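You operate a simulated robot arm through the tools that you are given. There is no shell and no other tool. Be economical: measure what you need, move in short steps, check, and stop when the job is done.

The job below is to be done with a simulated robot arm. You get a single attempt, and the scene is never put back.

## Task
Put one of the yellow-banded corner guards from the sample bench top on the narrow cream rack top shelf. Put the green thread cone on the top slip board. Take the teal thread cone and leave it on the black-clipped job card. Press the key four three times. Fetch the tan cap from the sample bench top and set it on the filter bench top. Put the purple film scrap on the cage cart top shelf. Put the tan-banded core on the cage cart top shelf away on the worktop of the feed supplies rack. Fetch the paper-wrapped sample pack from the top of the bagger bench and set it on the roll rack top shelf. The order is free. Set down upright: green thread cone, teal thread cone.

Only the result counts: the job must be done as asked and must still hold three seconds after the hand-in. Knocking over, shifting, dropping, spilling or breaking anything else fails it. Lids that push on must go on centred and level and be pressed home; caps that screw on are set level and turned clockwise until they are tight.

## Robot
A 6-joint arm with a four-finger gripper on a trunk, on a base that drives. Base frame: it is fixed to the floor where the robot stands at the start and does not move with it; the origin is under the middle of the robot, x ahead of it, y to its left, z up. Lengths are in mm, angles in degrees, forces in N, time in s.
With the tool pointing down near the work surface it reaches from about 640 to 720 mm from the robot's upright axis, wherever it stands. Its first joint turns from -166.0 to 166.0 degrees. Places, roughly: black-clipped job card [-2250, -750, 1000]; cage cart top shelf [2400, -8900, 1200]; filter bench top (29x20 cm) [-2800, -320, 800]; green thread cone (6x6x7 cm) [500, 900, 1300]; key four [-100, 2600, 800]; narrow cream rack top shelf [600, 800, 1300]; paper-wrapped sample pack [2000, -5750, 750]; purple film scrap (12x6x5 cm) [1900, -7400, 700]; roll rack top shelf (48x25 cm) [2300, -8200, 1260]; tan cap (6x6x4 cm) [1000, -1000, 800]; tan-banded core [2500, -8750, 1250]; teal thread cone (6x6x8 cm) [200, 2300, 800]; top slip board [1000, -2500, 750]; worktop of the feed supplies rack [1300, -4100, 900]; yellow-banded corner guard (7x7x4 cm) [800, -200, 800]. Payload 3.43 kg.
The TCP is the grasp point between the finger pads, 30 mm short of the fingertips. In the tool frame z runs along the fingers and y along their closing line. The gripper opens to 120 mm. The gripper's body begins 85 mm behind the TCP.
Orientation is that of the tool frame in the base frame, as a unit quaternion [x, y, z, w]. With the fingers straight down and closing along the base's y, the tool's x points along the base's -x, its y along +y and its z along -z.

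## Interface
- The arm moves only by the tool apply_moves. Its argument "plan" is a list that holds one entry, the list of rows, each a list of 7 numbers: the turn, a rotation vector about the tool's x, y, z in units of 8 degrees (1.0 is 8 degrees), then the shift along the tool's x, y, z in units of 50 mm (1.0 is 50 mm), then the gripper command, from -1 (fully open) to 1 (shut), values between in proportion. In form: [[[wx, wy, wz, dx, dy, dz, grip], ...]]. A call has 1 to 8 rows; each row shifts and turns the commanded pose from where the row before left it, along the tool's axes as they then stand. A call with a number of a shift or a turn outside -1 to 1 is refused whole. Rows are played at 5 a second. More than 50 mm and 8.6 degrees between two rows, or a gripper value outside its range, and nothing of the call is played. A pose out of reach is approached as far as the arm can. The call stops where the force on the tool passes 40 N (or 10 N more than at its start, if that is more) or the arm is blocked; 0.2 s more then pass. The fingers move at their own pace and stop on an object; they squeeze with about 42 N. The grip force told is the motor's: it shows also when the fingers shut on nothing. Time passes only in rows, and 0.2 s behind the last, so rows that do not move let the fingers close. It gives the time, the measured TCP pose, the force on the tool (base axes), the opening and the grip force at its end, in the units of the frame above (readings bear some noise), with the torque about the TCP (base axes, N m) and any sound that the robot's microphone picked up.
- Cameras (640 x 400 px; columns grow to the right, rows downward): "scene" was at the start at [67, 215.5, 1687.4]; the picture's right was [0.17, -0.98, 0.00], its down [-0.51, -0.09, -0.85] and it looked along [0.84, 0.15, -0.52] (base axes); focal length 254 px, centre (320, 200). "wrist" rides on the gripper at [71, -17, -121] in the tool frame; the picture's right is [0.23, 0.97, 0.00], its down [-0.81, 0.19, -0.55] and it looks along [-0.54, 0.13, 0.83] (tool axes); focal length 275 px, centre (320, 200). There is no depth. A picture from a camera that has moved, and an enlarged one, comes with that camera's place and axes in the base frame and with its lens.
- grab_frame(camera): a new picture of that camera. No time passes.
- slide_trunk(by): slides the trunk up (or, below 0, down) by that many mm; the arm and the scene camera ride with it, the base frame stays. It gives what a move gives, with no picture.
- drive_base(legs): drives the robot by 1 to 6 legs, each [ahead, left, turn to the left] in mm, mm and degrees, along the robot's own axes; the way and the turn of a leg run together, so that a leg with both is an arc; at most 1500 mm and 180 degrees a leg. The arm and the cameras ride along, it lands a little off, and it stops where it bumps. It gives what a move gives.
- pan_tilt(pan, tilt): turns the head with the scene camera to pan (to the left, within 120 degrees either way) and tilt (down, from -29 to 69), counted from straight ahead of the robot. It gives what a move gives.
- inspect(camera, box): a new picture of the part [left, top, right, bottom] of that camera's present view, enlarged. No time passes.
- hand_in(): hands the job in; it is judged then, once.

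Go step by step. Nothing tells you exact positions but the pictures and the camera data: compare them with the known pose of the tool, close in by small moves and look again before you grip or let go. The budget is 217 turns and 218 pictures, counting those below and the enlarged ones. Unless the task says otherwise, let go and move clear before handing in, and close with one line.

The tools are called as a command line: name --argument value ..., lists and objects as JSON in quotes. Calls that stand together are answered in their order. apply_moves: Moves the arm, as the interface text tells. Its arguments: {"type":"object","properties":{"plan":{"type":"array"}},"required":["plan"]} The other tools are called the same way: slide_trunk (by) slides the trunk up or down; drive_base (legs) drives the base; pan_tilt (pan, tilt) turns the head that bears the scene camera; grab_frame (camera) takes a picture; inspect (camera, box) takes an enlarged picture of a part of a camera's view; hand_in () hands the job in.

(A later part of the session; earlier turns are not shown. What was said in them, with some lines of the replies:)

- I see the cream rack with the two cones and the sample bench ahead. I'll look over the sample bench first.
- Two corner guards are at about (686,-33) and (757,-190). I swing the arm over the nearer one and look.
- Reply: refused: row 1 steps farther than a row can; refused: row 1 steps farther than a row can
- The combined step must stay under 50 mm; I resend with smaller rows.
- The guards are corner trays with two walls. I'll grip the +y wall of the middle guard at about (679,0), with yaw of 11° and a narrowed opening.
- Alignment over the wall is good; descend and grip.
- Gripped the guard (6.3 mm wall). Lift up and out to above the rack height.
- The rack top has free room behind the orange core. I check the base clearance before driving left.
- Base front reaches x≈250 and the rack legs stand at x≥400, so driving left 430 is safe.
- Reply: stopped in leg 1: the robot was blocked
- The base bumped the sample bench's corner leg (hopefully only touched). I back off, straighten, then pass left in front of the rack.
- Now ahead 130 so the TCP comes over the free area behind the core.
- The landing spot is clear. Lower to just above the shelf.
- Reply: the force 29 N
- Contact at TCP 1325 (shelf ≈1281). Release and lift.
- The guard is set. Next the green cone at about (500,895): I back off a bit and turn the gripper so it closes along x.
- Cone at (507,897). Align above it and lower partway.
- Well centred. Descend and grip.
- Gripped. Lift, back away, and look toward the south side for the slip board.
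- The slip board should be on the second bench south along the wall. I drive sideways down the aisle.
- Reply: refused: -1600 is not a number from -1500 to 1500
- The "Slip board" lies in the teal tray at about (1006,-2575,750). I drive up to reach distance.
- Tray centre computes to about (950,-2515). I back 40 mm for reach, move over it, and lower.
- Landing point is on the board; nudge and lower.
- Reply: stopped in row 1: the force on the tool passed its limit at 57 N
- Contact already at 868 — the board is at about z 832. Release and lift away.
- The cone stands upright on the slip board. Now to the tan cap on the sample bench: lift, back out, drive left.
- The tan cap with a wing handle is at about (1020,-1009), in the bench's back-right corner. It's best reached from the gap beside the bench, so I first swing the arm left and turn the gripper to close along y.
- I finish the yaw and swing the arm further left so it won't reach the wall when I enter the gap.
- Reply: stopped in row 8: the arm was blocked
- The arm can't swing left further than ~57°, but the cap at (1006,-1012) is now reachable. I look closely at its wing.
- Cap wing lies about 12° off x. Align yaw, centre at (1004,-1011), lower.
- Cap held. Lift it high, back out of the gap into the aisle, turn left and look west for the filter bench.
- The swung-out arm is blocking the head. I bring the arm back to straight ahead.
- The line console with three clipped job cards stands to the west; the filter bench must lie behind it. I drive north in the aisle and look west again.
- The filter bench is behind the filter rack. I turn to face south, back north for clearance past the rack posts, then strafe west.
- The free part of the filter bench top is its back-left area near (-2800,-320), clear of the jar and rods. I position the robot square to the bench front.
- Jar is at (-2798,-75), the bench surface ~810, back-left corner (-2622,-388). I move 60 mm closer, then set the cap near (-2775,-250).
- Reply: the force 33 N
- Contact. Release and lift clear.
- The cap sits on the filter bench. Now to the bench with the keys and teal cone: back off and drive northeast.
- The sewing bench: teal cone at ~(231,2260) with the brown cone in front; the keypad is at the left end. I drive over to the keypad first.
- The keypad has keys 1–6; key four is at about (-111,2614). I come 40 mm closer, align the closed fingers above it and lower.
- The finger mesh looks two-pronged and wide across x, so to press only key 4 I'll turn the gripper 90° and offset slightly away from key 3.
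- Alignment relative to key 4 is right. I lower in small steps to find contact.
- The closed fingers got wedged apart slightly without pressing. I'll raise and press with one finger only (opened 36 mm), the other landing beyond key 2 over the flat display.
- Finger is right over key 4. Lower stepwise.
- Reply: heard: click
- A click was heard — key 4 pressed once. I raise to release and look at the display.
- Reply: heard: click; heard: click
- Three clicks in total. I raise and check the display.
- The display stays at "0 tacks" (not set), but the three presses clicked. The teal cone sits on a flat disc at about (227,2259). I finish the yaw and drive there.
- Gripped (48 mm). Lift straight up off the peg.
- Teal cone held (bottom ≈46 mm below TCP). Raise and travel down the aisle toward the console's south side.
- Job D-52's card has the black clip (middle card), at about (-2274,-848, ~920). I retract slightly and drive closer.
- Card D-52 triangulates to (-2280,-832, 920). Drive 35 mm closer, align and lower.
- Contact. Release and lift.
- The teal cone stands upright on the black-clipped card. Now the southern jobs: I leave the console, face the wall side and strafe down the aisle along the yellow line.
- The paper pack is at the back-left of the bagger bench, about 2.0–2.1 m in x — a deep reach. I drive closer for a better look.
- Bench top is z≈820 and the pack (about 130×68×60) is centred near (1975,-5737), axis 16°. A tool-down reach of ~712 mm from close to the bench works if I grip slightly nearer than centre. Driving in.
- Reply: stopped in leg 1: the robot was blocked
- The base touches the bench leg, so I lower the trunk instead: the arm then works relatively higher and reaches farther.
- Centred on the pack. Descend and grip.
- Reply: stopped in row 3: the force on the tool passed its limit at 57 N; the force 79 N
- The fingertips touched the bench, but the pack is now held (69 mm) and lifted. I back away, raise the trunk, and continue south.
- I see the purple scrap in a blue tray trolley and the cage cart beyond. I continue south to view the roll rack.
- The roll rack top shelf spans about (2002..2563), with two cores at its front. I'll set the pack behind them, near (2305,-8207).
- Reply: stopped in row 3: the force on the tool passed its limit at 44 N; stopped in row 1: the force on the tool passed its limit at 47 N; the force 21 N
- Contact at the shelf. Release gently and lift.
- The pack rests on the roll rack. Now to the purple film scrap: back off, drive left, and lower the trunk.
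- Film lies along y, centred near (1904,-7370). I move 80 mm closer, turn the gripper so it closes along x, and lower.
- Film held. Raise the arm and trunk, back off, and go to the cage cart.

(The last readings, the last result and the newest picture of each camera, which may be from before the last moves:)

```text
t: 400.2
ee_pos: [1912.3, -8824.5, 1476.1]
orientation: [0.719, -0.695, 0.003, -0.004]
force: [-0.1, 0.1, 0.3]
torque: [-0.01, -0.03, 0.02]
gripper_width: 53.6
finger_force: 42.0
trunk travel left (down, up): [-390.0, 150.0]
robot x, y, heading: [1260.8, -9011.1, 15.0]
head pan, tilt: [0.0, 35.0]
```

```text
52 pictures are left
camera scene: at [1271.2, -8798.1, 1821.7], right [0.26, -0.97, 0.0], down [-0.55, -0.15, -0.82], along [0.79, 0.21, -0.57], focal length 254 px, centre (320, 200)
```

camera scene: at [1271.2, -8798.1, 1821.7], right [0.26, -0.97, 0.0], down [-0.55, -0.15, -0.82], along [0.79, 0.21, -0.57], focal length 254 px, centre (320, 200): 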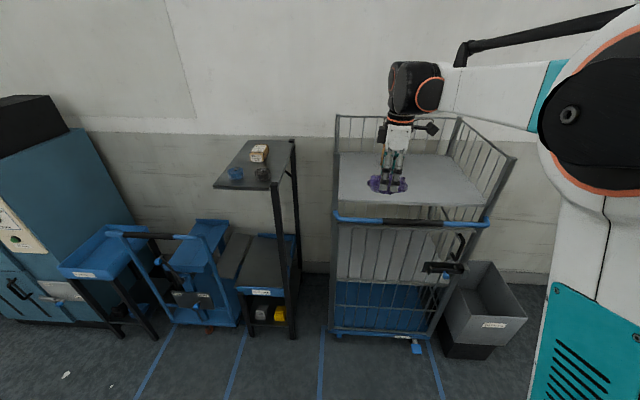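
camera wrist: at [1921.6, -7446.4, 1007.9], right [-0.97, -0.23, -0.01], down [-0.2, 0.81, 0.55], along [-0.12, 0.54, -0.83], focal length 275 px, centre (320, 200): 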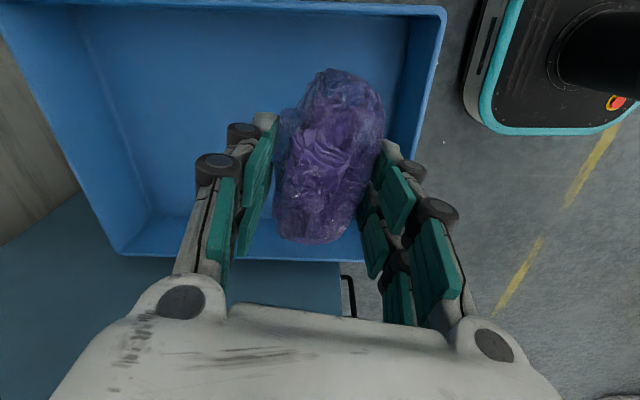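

inspect --camera "scene" --box '[325, 100, 525, 240]'

grab_frame --camera "wrist"

```text
2.86 times, centred on (425, 170) of scene
camera zoom: at [1271.2, -8798.1, 1821.7], right [0.26, -0.97, 0.0], down [-0.55, -0.15, -0.82], along [0.79, 0.21, -0.57], focal length 726 px, centre (20, 286)
```

zoom: 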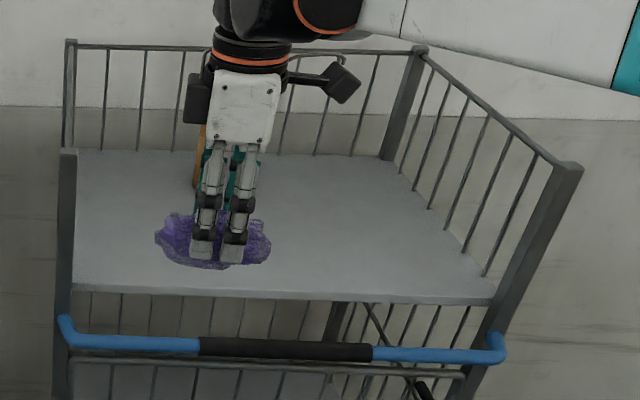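

```text
50 pictures are left
camera wrist: at [1931.3, -8894.8, 1595.8], right [-0.96, -0.26, -0.01], down [-0.22, 0.8, 0.55], along [-0.14, 0.54, -0.83], focal length 275 px, centre (320, 200)
```

wrist: 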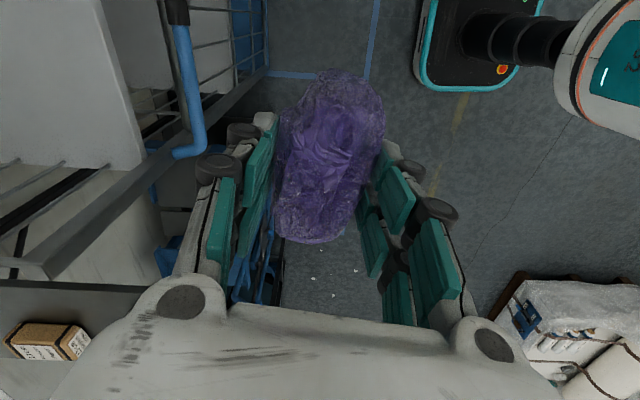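

The cage cart's top shelf is open at the front with the tan core standing at its back-left near (2519,-8803). I'll put the film scrap at about (2347,-8943).

drive_base --legs '[[0, -182, -2.8], [375, 0, 0]]'

apply_moves --plan '[[[0, 0, 0, 0, 0, 0.9, 1], [0, 0, 0, 0, 0, 0.9, 1], [0, 0, 0, 0, 0, 0.5, 1]]]'

grab_frame --camera "scene"

grab_frame --camera "wrist"

```text
t: 403.6
ee_pos: [2326.8, -8951.3, 1474.5]
orientation: [-0.703, 0.712, -0.003, 0.004]
force: [0.1, -0.1, 0.7]
torque: [-0.02, 0.04, -0.01]
gripper_width: 53.4
finger_force: 42.3
trunk travel left (down, up): [-390.0, 150.0]
robot x, y, heading: [1662.5, -9108.3, 12.6]
head pan, tilt: [0.0, 35.0]
```

```text
t: 404.4
ee_pos: [2330.3, -8952.7, 1363.2]
orientation: [-0.702, 0.712, -0.003, 0.003]
force: [0.3, 0.1, -1.8]
torque: [-0.02, 0.01, -0.02]
gripper_width: 53.2
finger_force: 41.6
trunk travel left (down, up): [-390.0, 150.0]
robot x, y, heading: [1665.8, -9109.3, 12.4]
head pan, tilt: [0.0, 35.0]
```

```text
49 pictures are left
camera scene: at [1686.9, -8896.5, 1821.7], right [0.22, -0.98, 0.0], down [-0.56, -0.12, -0.82], along [0.8, 0.18, -0.57], focal length 254 px, centre (320, 200)
```

scene: 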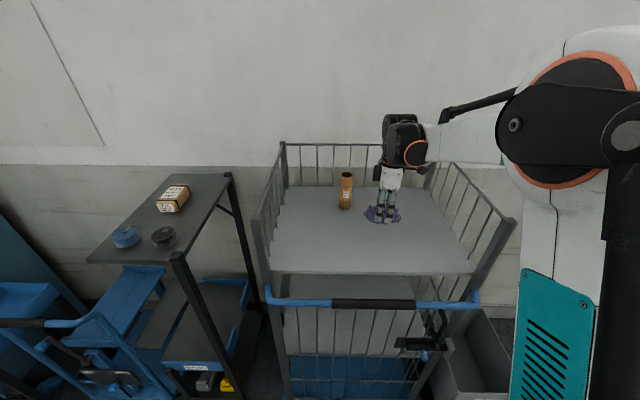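

```text
48 pictures are left
camera wrist: at [2345.2, -9025.0, 1483.5], right [-0.98, -0.22, -0.01], down [-0.19, 0.81, 0.55], along [-0.11, 0.54, -0.83], focal length 275 px, centre (320, 200)
```

wrist: 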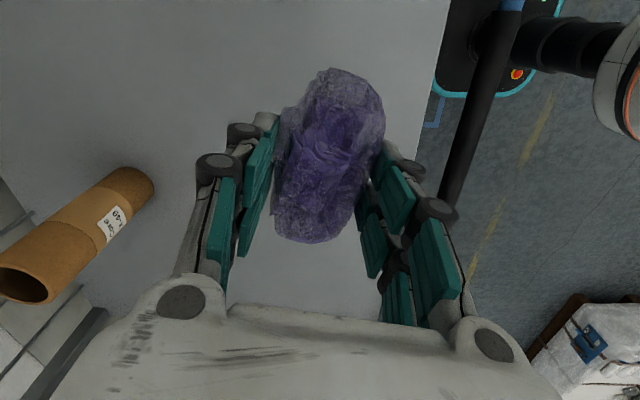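

apply_moves --plan '[[[0, 0, 0, 0, 0, 0.8, 1], [0, 0, 0, 0, 0, 0.6, 1], [0, 0, 0, 0, 0, 0.1, 1]]]'

inspect --camera "scene" --box '[320, 150, 440, 270]'

```text
t: 405.2
ee_pos: [2328.2, -8950.7, 1283.4]
orientation: [-0.702, 0.712, -0.003, 0.004]
force: [-0.2, -0.6, -1.4]
torque: [-0.01, 0.02, -0.01]
gripper_width: 53.4
finger_force: 42.0
trunk travel left (down, up): [-390.0, 150.0]
robot x, y, heading: [1665.2, -9107.6, 12.6]
head pan, tilt: [0.0, 35.0]
```

```text
3.33 times, centred on (380, 210) of scene
camera zoom: at [1686.1, -8896.5, 1821.7], right [0.22, -0.98, 0.0], down [-0.56, -0.12, -0.82], along [0.8, 0.18, -0.57], focal length 847 px, centre (120, 167)
```

zoom: 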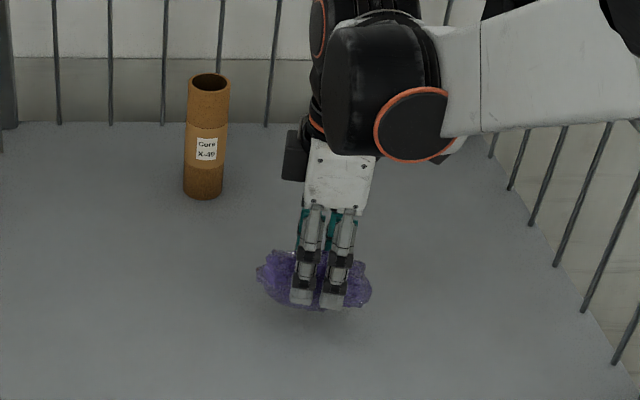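

apply_moves --plan '[[[0, 0, 0, 0, 0, 0.16, 1], [0, 0, 0, 0, 0, 0.1, 1], [0, 0, 0, 0, 0, 0.1, 1], [0, 0, 0, 0, 0, 0, 1]]]'

apply_moves --plan '[[[0, 0, 0, 0, 0, 0.1, 1], [0, 0, 0, 0, 0, 0.08, 1], [0, 0, 0, 0, 0, 0, 1]]]'

inspect --camera "scene" --box '[320, 150, 440, 270]'

```text
t: 406.2
ee_pos: [2327.9, -8951.0, 1268.1]
orientation: [-0.702, 0.712, -0.003, 0.004]
force: [-0.2, -0.2, -0.5]
torque: [0.0, 0.0, 0.01]
gripper_width: 53.4
finger_force: 42.2
trunk travel left (down, up): [-390.0, 150.0]
robot x, y, heading: [1665.5, -9108.1, 12.6]
head pan, tilt: [0.0, 35.0]
```

```text
t: 407.1
ee_pos: [2327.8, -8950.6, 1258.2]
orientation: [-0.703, 0.711, -0.003, 0.003]
force: [-0.7, -0.1, -0.8]
torque: [0.03, 0.02, -0.03]
gripper_width: 53.1
finger_force: 41.2
trunk travel left (down, up): [-390.0, 150.0]
robot x, y, heading: [1665.6, -9105.9, 12.4]
head pan, tilt: [0.0, 35.0]
```

```text
3.33 times, centred on (380, 210) of scene
camera zoom: at [1685.8, -8896.8, 1821.8], right [0.22, -0.98, 0.0], down [-0.56, -0.12, -0.82], along [0.8, 0.18, -0.57], focal length 847 px, centre (120, 167)
```

zoom: 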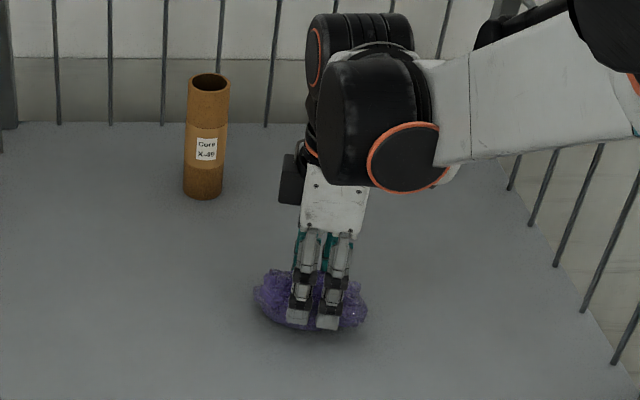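

apply_moves --plan '[[[0, 0, 0, 0, 0, 0.1, 1], [0, 0, 0, 0, 0, 0.1, 1], [0, 0, 0, 0, 0, 0, 1]]]'

apply_moves --plan '[[[0, 0, 0, 0, 0, 0.08, 1], [0, 0, 0, 0, 0, 0.08, 1], [0, 0, 0, 0, 0, 0, 1]]]'

apply_moves --plan '[[[0, 0, 0, 0, 0, 0.08, 1], [0, 0, 0, 0, 0, 0.08, 1], [0, 0, 0, 0, 0, 0, 1]]]'

inspect --camera "scene" --box '[320, 150, 440, 270]'

```text
t: 407.9
ee_pos: [2328.4, -8950.6, 1247.2]
orientation: [-0.703, 0.711, -0.002, 0.004]
force: [-1.0, 0.2, -0.2]
torque: [-0.01, 0.01, -0.01]
gripper_width: 53.4
finger_force: 41.9
trunk travel left (down, up): [-390.0, 150.0]
robot x, y, heading: [1661.0, -9106.8, 12.7]
head pan, tilt: [0.0, 35.0]
```

```text
t: 408.6
ee_pos: [2327.0, -8951.5, 1239.3]
orientation: [-0.703, 0.711, -0.002, 0.003]
force: [0.2, 2.2, 13.7]
torque: [0.21, -0.23, 0.16]
gripper_width: 53.2
finger_force: 41.7
trunk travel left (down, up): [-390.0, 150.0]
robot x, y, heading: [1665.8, -9104.6, 12.3]
head pan, tilt: [0.0, 35.0]
```

```text
t: 409.4
ee_pos: [2327.8, -8951.2, 1231.2]
orientation: [-0.703, 0.711, -0.003, 0.004]
force: [-0.2, -1.0, 10.6]
torque: [0.15, -0.22, -0.03]
gripper_width: 52.8
finger_force: 41.5
trunk travel left (down, up): [-390.0, 150.0]
robot x, y, heading: [1662.4, -9105.5, 13.0]
head pan, tilt: [0.0, 35.0]
```

```text
3.33 times, centred on (380, 210) of scene
camera zoom: at [1684.8, -8897.1, 1821.7], right [0.22, -0.98, 0.0], down [-0.56, -0.12, -0.82], along [0.8, 0.18, -0.57], focal length 847 px, centre (120, 167)
```

zoom: 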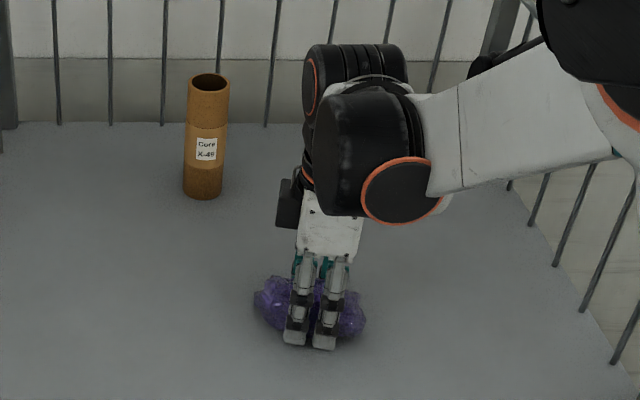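

The scrap rests on the shelf. Release, lift, and move over the core.

apply_moves --plan '[[[0, 0, 0, 0, 0, 0, -0.45], [0, 0, 0, 0, 0, 0, -0.45], [0, 0, 0, 0, 0, -0.6, -0.45], [0, 0, 0, 0, 0, -1, -0.45], [0, 0, 0, 0, 0, -1, -0.45], [0, 0, 0, 0, 0, -1, -0.45], [0, 0, 0, 0, 0, -1, -0.45]]]'

grab_frame --camera "scene"

drive_base --legs '[[0, 94, 0], [215, 0, 0]]'

grab_frame --camera "wrist"

```text
t: 411.1
ee_pos: [2322.8, -8951.5, 1464.3]
orientation: [-0.703, 0.711, -0.003, 0.003]
force: [-0.6, -0.6, 0.5]
torque: [0.03, -0.01, 0.02]
gripper_width: 87.0
finger_force: 0.4
trunk travel left (down, up): [-390.0, 150.0]
robot x, y, heading: [1660.3, -9103.3, 12.5]
head pan, tilt: [0.0, 35.0]
```

```text
44 pictures are left
camera scene: at [1684.7, -8897.0, 1821.8], right [0.22, -0.98, 0.0], down [-0.56, -0.12, -0.82], along [0.8, 0.18, -0.57], focal length 254 px, centre (320, 200)
```

scene: 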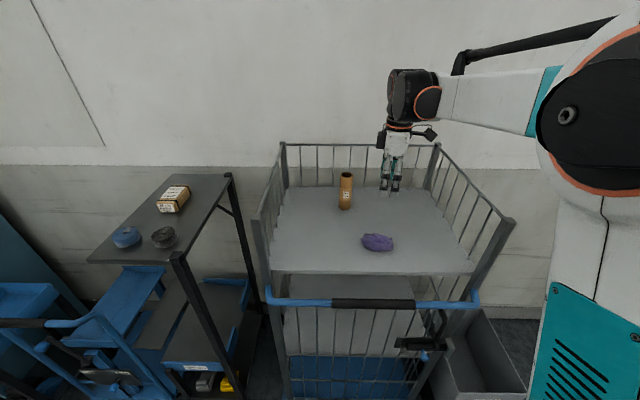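

```text
t: 413.4
ee_pos: [2507.0, -8815.5, 1461.4]
orientation: [-0.702, 0.712, -0.002, 0.003]
force: [1.0, -0.1, -0.2]
torque: [-0.02, 0.08, 0.01]
gripper_width: 86.9
finger_force: 0.1
trunk travel left (down, up): [-390.0, 150.0]
robot x, y, heading: [1844.0, -8967.2, 12.5]
head pan, tilt: [0.0, 35.0]
```

```text
43 pictures are left
camera wrist: at [2521.8, -8886.8, 1581.0], right [-0.98, -0.22, -0.01], down [-0.19, 0.81, 0.55], along [-0.11, 0.54, -0.83], focal length 275 px, centre (320, 200)
```

wrist: 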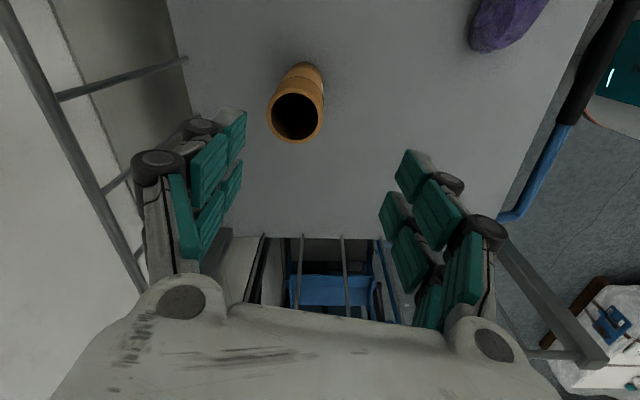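

apply_moves --plan '[[[0, 0, 0, 0.04, -0.48, 0.5, -0.35], [0, 0, 0, 0, 0, 0.9, -0.35]]]'

grab_frame --camera "wrist"

grab_frame --camera "scene"

```text
t: 414.0
ee_pos: [2529.5, -8817.8, 1392.9]
orientation: [-0.702, 0.712, -0.002, 0.004]
force: [0.4, 0.9, 0.1]
torque: [-0.02, -0.03, 0.02]
gripper_width: 80.9
finger_force: 0.0
trunk travel left (down, up): [-390.0, 150.0]
robot x, y, heading: [1846.4, -8965.8, 12.2]
head pan, tilt: [0.0, 35.0]
```

```text
42 pictures are left
camera wrist: at [2543.8, -8889.6, 1513.9], right [-0.98, -0.22, -0.01], down [-0.19, 0.81, 0.55], along [-0.11, 0.54, -0.83], focal length 275 px, centre (320, 200)
```

wrist: 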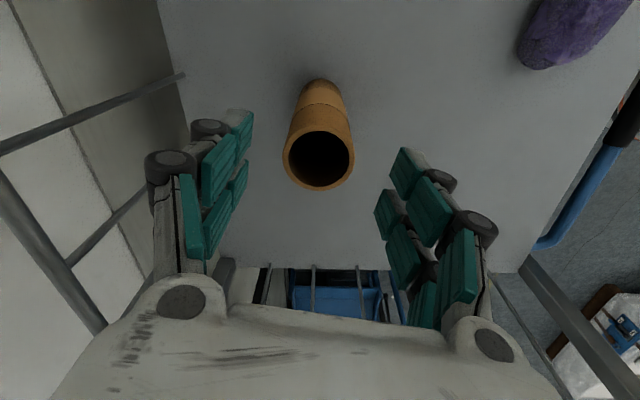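

```text
41 pictures are left
camera scene: at [1865.4, -8760.2, 1821.8], right [0.22, -0.98, 0.0], down [-0.56, -0.12, -0.82], along [0.8, 0.18, -0.57], focal length 254 px, centre (320, 200)
```

scene: 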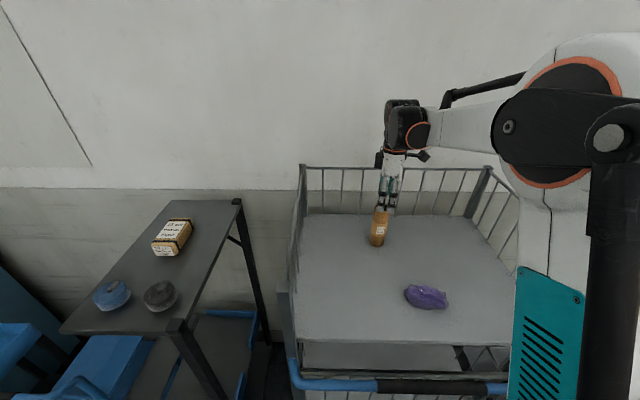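

Centred. Descend, grip, and lift.

apply_moves --plan '[[[0, 0, 0, -0.06, 0, 0.7, -0.35], [0, 0, 0, 0, 0, 0.7, -0.35], [0, 0, 0, 0, 0, 0.6, -0.35], [0, 0, 0, 0, 0, 0, 1], [0, 0, 0, 0, 0, 0, 1], [0, 0, 0, 0, 0, 0, 1]]]'

apply_moves --plan '[[[0, 0, 0, 0, 0, -0.4, 1], [0, 0, 0, 0, 0, -1, 1], [0, 0, 0, 0, 0, -1, 1], [0, 0, 0, 0, 0, -1, 1], [0, 0, 0, 0, 0, -1, 1], [0, 0, 0, 0, 0, -0.6, 1]]]'

grab_frame --camera "wrist"

grab_frame --camera "scene"

```text
t: 415.4
ee_pos: [2530.2, -8813.4, 1292.1]
orientation: [-0.702, 0.712, -0.002, 0.004]
force: [1.2, -0.5, -1.0]
torque: [-0.01, 0.02, 0.04]
gripper_width: 44.5
finger_force: 41.8
trunk travel left (down, up): [-390.0, 150.0]
robot x, y, heading: [1842.3, -8971.3, 12.5]
head pan, tilt: [0.0, 35.0]
```

```text
t: 416.8
ee_pos: [2525.9, -8813.3, 1540.4]
orientation: [-0.702, 0.712, -0.003, 0.004]
force: [-0.1, -0.6, 0.0]
torque: [0.01, 0.01, -0.02]
gripper_width: 44.2
finger_force: 42.3
trunk travel left (down, up): [-390.0, 150.0]
robot x, y, heading: [1841.3, -8967.5, 12.5]
head pan, tilt: [0.0, 35.0]
```

```text
40 pictures are left
camera wrist: at [2540.9, -8886.2, 1662.3], right [-0.98, -0.22, -0.01], down [-0.19, 0.81, 0.55], along [-0.11, 0.54, -0.83], focal length 275 px, centre (320, 200)
```

wrist: 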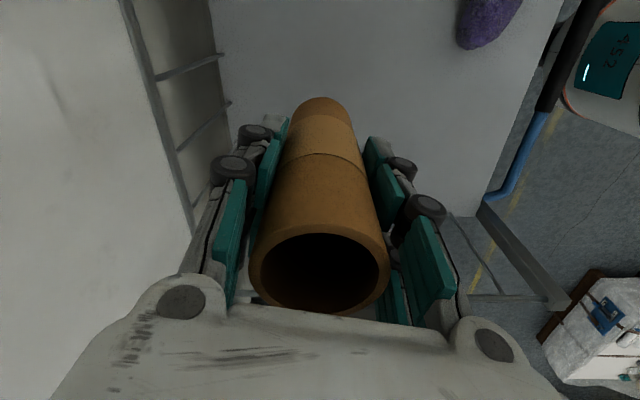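

```text
39 pictures are left
camera scene: at [1866.3, -8760.7, 1821.8], right [0.22, -0.98, 0.0], down [-0.56, -0.12, -0.82], along [0.8, 0.18, -0.57], focal length 254 px, centre (320, 200)
```

scene: 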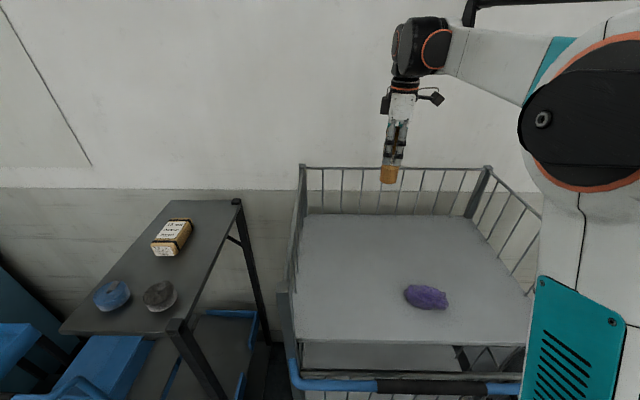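

Core held upright. Back out and drive north to the feed supplies rack.

drive_base --legs '[[-750, 0, 0], [0, 1500, 0], [0, 1500, 0], [0, 1500, 0]]'

pan_tilt --pan 20 --tilt 30

grab_frame --camera "scene"

```text
t: 441.8
ee_pos: [1090.2, -4592.3, 1541.0]
orientation: [-0.676, 0.737, -0.002, 0.004]
force: [-0.3, -0.3, -1.5]
torque: [0.02, -0.01, 0.0]
gripper_width: 44.0
finger_force: 42.5
trunk travel left (down, up): [-390.0, 150.0]
robot x, y, heading: [400.9, -4701.2, 8.7]
head pan, tilt: [0.0, 35.0]
```

```text
t: 442.6
ee_pos: [1091.3, -4593.1, 1540.8]
orientation: [-0.677, 0.736, -0.003, 0.004]
force: [-0.6, -0.5, -0.4]
torque: [-0.01, 0.03, -0.04]
gripper_width: 44.0
finger_force: 41.8
trunk travel left (down, up): [-390.0, 150.0]
robot x, y, heading: [399.7, -4701.4, 8.2]
head pan, tilt: [20.0, 30.0]
```

```text
38 pictures are left
camera scene: at [429.9, -4461.9, 1829.5], right [0.47, -0.88, 0.0], down [-0.44, -0.24, -0.87], along [0.76, 0.41, -0.5], focal length 254 px, centre (320, 200)
```

scene: 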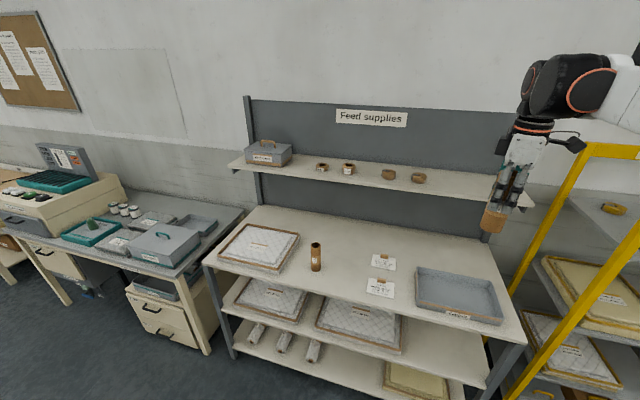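

The free part of the worktop is around (1335,-4095), between the standing core and the two cards. I drive there and lower the trunk.

drive_base --legs '[[0, 422, 4], [300, 0, 0]]'

slide_trunk --by -240

pan_tilt --pan 0 --tilt 42

grab_frame --camera "scene"

grab_frame --camera "wrist"

```text
t: 446.8
ee_pos: [1297.6, -4056.1, 1539.3]
orientation: [-0.706, 0.708, -0.002, 0.004]
force: [0.6, 0.0, -1.0]
torque: [-0.04, 0.06, -0.01]
gripper_width: 43.8
finger_force: 41.8
trunk travel left (down, up): [-390.0, 150.0]
robot x, y, heading: [615.8, -4220.1, 13.0]
head pan, tilt: [20.0, 30.0]
```

```text
t: 449.3
ee_pos: [1296.2, -4055.1, 1301.6]
orientation: [-0.706, 0.708, -0.003, 0.003]
force: [-0.2, -1.3, -0.5]
torque: [0.01, 0.01, 0.03]
gripper_width: 43.9
finger_force: 42.0
trunk travel left (down, up): [-150.0, 390.0]
robot x, y, heading: [613.2, -4218.8, 12.6]
head pan, tilt: [20.0, 30.0]
```

```text
t: 450.2
ee_pos: [1297.4, -4055.6, 1300.1]
orientation: [-0.706, 0.708, -0.003, 0.004]
force: [-0.4, 0.1, -0.3]
torque: [0.0, 0.02, 0.01]
gripper_width: 43.8
finger_force: 41.9
trunk travel left (down, up): [-150.0, 390.0]
robot x, y, heading: [614.1, -4217.8, 12.9]
head pan, tilt: [0.0, 42.0]
```

```text
37 pictures are left
camera scene: at [632.3, -4009.2, 1571.3], right [0.23, -0.97, 0.0], down [-0.65, -0.15, -0.74], along [0.72, 0.17, -0.67], focal length 254 px, centre (320, 200)
```

scene: 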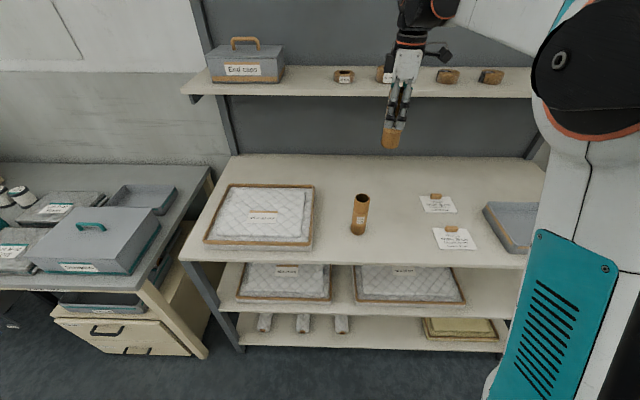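

```text
36 pictures are left
camera wrist: at [1312.7, -4127.5, 1421.4], right [-0.97, -0.23, -0.01], down [-0.19, 0.81, 0.55], along [-0.12, 0.54, -0.83], focal length 275 px, centre (320, 200)
```

wrist: 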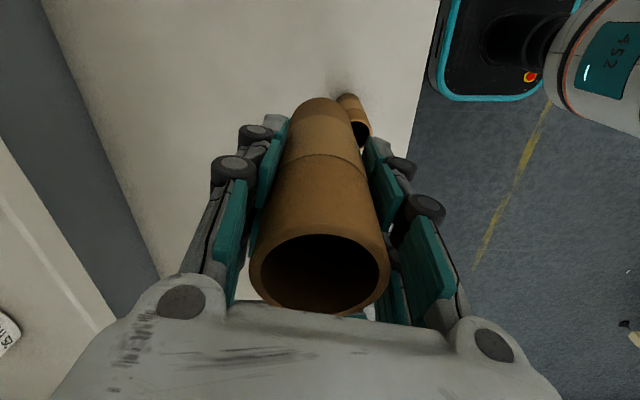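

drive_base --legs '[[40, 0, 0]]'

apply_moves --plan '[[[0, 0, 0, 0.93, -0.04, 0, 1], [0, 0, 0, 0.93, -0.04, 0, 1], [0, 0, 0, 0, 0, 1, 1], [0, 0, 0, 0, 0, 1, 1], [0, 0, 0, 0, 0, 1, 1], [0, 0, 0, 0, 0, 1, 1]]]'

grab_frame --camera "scene"

grab_frame --camera "wrist"

```text
t: 451.0
ee_pos: [1336.5, -4046.9, 1301.2]
orientation: [-0.706, 0.709, -0.003, 0.004]
force: [0.3, -1.0, -1.6]
torque: [-0.01, 0.08, -0.01]
gripper_width: 43.7
finger_force: 42.0
trunk travel left (down, up): [-150.0, 390.0]
robot x, y, heading: [655.3, -4206.6, 13.1]
head pan, tilt: [0.0, 42.0]
```

```text
t: 452.4
ee_pos: [1339.2, -4140.5, 1097.5]
orientation: [-0.706, 0.708, -0.003, 0.004]
force: [0.0, -0.2, -1.9]
torque: [0.01, -0.02, 0.02]
gripper_width: 43.8
finger_force: 41.3
trunk travel left (down, up): [-150.0, 390.0]
robot x, y, heading: [656.0, -4210.2, 13.3]
head pan, tilt: [0.0, 42.0]
```

```text
35 pictures are left
camera scene: at [671.4, -4000.2, 1571.2], right [0.23, -0.97, 0.0], down [-0.65, -0.15, -0.74], along [0.72, 0.17, -0.67], focal length 254 px, centre (320, 200)
```

scene: 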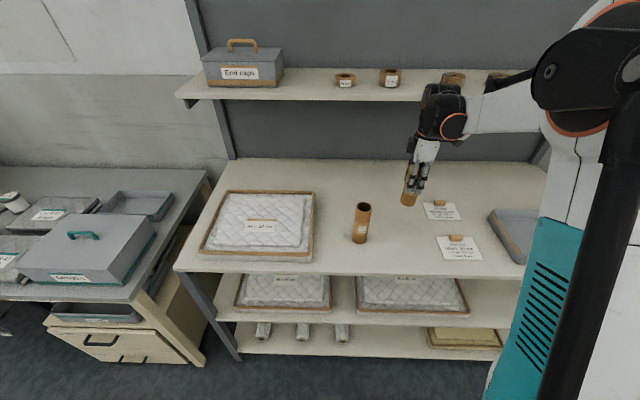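

```text
34 pictures are left
camera wrist: at [1353.8, -4212.7, 1219.3], right [-0.97, -0.23, -0.01], down [-0.19, 0.81, 0.55], along [-0.12, 0.54, -0.83], focal length 275 px, centre (320, 200)
```

wrist: 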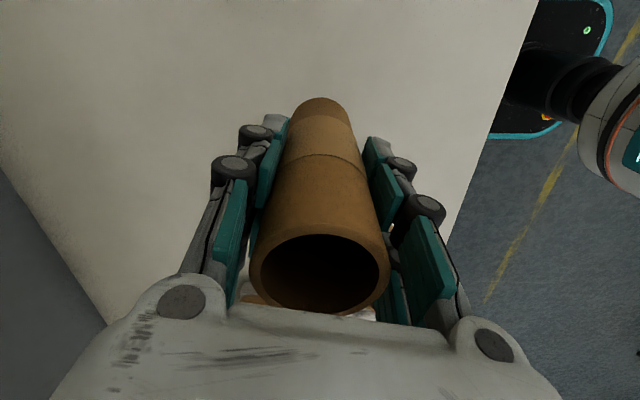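

apply_moves --plan '[[[0, 0, 0, 0, 0, 0.8, 1], [0, 0, 0, 0, 0, 0.7, 1], [0, 0, 0, 0, 0, 0.1, 1]]]'

inspect --camera "scene" --box '[340, 140, 460, 260]'

```text
t: 453.2
ee_pos: [1343.2, -4139.1, 1021.0]
orientation: [-0.706, 0.708, -0.003, 0.003]
force: [0.0, -0.4, -1.0]
torque: [0.01, 0.04, 0.01]
gripper_width: 43.8
finger_force: 41.9
trunk travel left (down, up): [-150.0, 390.0]
robot x, y, heading: [656.5, -4207.3, 13.0]
head pan, tilt: [0.0, 42.0]
```

```text
3.33 times, centred on (400, 200) of scene
camera zoom: at [671.0, -4000.3, 1571.3], right [0.23, -0.97, 0.0], down [-0.65, -0.15, -0.74], along [0.72, 0.17, -0.67], focal length 847 px, centre (53, 200)
```

zoom: 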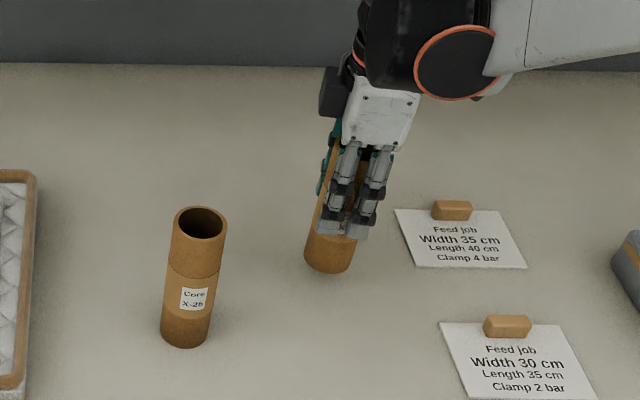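

apply_moves --plan '[[[0, 0, 0, 0, 0, 0.2, 1], [0, 0, 0, 0, 0, 0.1, 1], [0, 0, 0, 0, 0, 0, 1]]]'

apply_moves --plan '[[[0, 0, 0, 0, 0, 0.08, 1], [0, 0, 0, 0, 0, 0.08, 1], [0, 0, 0, 0, 0, 0, 1]]]'

inspect --camera "scene" --box '[340, 140, 460, 260]'

```text
t: 454.0
ee_pos: [1342.5, -4138.9, 1004.2]
orientation: [-0.706, 0.708, -0.003, 0.004]
force: [-0.1, -0.4, -0.5]
torque: [0.0, -0.02, -0.02]
gripper_width: 43.8
finger_force: 42.6
trunk travel left (down, up): [-150.0, 390.0]
robot x, y, heading: [655.9, -4209.7, 13.3]
head pan, tilt: [0.0, 42.0]
```

```text
t: 454.8
ee_pos: [1342.6, -4138.9, 998.0]
orientation: [-0.706, 0.708, -0.003, 0.004]
force: [0.2, 0.4, -0.3]
torque: [0.01, 0.01, -0.02]
gripper_width: 43.9
finger_force: 42.5
trunk travel left (down, up): [-150.0, 390.0]
robot x, y, heading: [654.0, -4210.5, 13.0]
head pan, tilt: [0.0, 42.0]
```

```text
3.33 times, centred on (400, 200) of scene
camera zoom: at [671.0, -4000.3, 1571.3], right [0.23, -0.97, 0.0], down [-0.65, -0.15, -0.74], along [0.72, 0.17, -0.67], focal length 847 px, centre (53, 200)
```

zoom: 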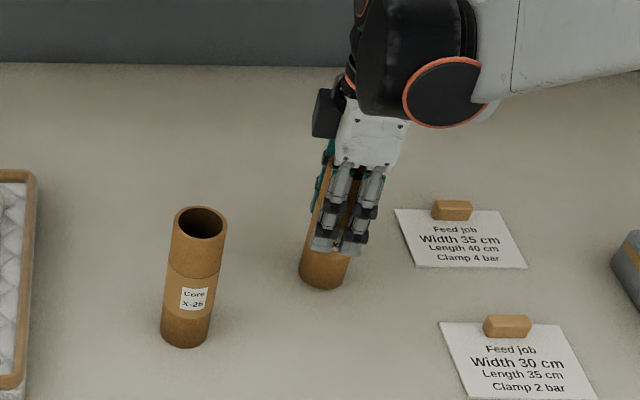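

apply_moves --plan '[[[0, 0, 0, 0, 0, 0.08, 1], [0, 0, 0, 0, 0, 0.08, 1], [0, 0, 0, 0, 0, 0, 1]]]'

apply_moves --plan '[[[0, 0, 0, 0, 0, 0.06, 1], [0, 0, 0, 0, 0, 0.06, 1], [0, 0, 0, 0, 0, 0, 1]]]'

apply_moves --plan '[[[0, 0, 0, 0, 0, 0.06, 1], [0, 0, 0, 0, 0, 0, 1]]]'

inspect --camera "scene" --box '[340, 140, 460, 260]'

```text
t: 455.6
ee_pos: [1341.6, -4138.5, 991.3]
orientation: [-0.706, 0.708, -0.003, 0.005]
force: [12.7, 0.4, 37.6]
torque: [0.04, -0.46, -0.04]
gripper_width: 44.1
finger_force: 41.6
trunk travel left (down, up): [-150.0, 390.0]
robot x, y, heading: [657.2, -4211.1, 12.8]
head pan, tilt: [0.0, 42.0]
```

```text
t: 456.4
ee_pos: [1340.8, -4139.5, 984.2]
orientation: [-0.706, 0.708, -0.004, 0.005]
force: [12.8, 2.5, 32.8]
torque: [0.12, -0.48, -0.02]
gripper_width: 43.8
finger_force: 41.6
trunk travel left (down, up): [-150.0, 390.0]
robot x, y, heading: [654.3, -4206.2, 13.0]
head pan, tilt: [0.0, 42.0]
```

```text
t: 457.0
ee_pos: [1341.3, -4139.3, 979.5]
orientation: [-0.706, 0.708, -0.003, 0.004]
force: [13.2, 0.3, 31.6]
torque: [0.0, -0.43, 0.01]
gripper_width: 43.8
finger_force: 42.0
trunk travel left (down, up): [-150.0, 390.0]
robot x, y, heading: [655.7, -4204.9, 13.0]
head pan, tilt: [0.0, 42.0]
```

```text
3.33 times, centred on (400, 200) of scene
camera zoom: at [669.5, -4000.6, 1571.4], right [0.23, -0.97, 0.0], down [-0.65, -0.15, -0.74], along [0.72, 0.17, -0.67], focal length 847 px, centre (53, 200)
```

zoom: 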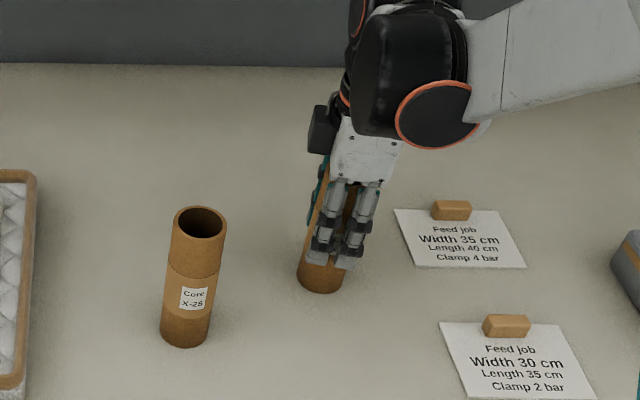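

Core is standing on the worktop. Relieve the pressure slightly, open, and lift straight up.

apply_moves --plan '[[[0, 0, 0, 0, 0, -0.04, 1], [0, 0, 0, 0, 0, 0, 1]]]'

apply_moves --plan '[[[0, 0, 0, 0, 0, 0, 0], [0, 0, 0, 0, 0, 0, -0.4], [0, 0, 0, 0, 0, 0, -0.4], [0, 0, 0, 0, 0, -0.5, -0.4], [0, 0, 0, 0, 0, -1, -0.4], [0, 0, 0, 0, 0, -1, -0.4], [0, 0, 0, 0, 0, -1, -0.4], [0, 0, 0, 0, 0, -1, -0.4]]]'

grab_frame --camera "scene"

```text
t: 457.6
ee_pos: [1341.6, -4137.8, 980.2]
orientation: [-0.705, 0.709, -0.003, 0.003]
force: [0.1, -0.5, -0.2]
torque: [0.02, 0.03, 0.01]
gripper_width: 43.7
finger_force: 41.6
trunk travel left (down, up): [-150.0, 390.0]
robot x, y, heading: [659.4, -4206.8, 13.3]
head pan, tilt: [0.0, 42.0]
```

```text
t: 459.4
ee_pos: [1339.8, -4141.0, 1208.1]
orientation: [-0.705, 0.709, -0.002, 0.004]
force: [-0.1, 0.2, 1.1]
torque: [0.02, -0.03, 0.01]
gripper_width: 83.8
finger_force: 0.0
trunk travel left (down, up): [-150.0, 390.0]
robot x, y, heading: [655.1, -4208.2, 13.1]
head pan, tilt: [0.0, 42.0]
```

```text
30 pictures are left
camera scene: at [670.5, -4000.4, 1571.3], right [0.23, -0.97, 0.0], down [-0.65, -0.15, -0.74], along [0.72, 0.17, -0.67], focal length 254 px, centre (320, 200)
```

scene: 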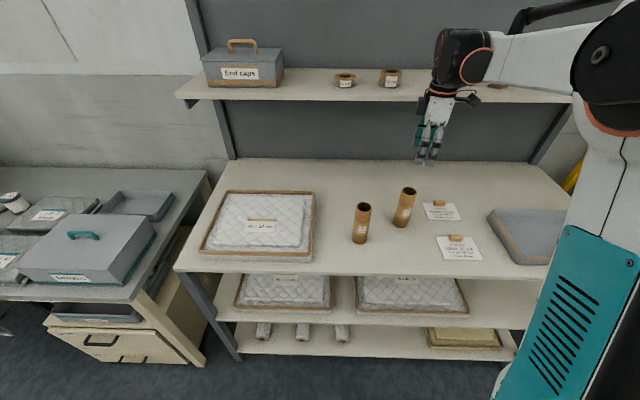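

All eight jobs look done and the gripper is empty and clear. I back off slightly and hand in.

drive_base --legs '[[-300, 0, 0]]'

hand_in

```text
t: 461.5
ee_pos: [1040.9, -4217.3, 1207.1]
orientation: [-0.703, 0.711, -0.003, 0.003]
force: [0.0, 0.2, 0.7]
torque: [0.0, 0.0, 0.04]
gripper_width: 84.1
finger_force: 0.1
trunk travel left (down, up): [-150.0, 390.0]
robot x, y, heading: [356.1, -4277.2, 12.6]
head pan, tilt: [0.0, 42.0]
```

```text
The job is handed in.
```

I finished all eight tasks and handed the job in. Key four clicked three times, though its display stayed at "0 tacks", and the base bumped the sample bench once and touched the bagger bench once; nothing looked moved in later pictures.
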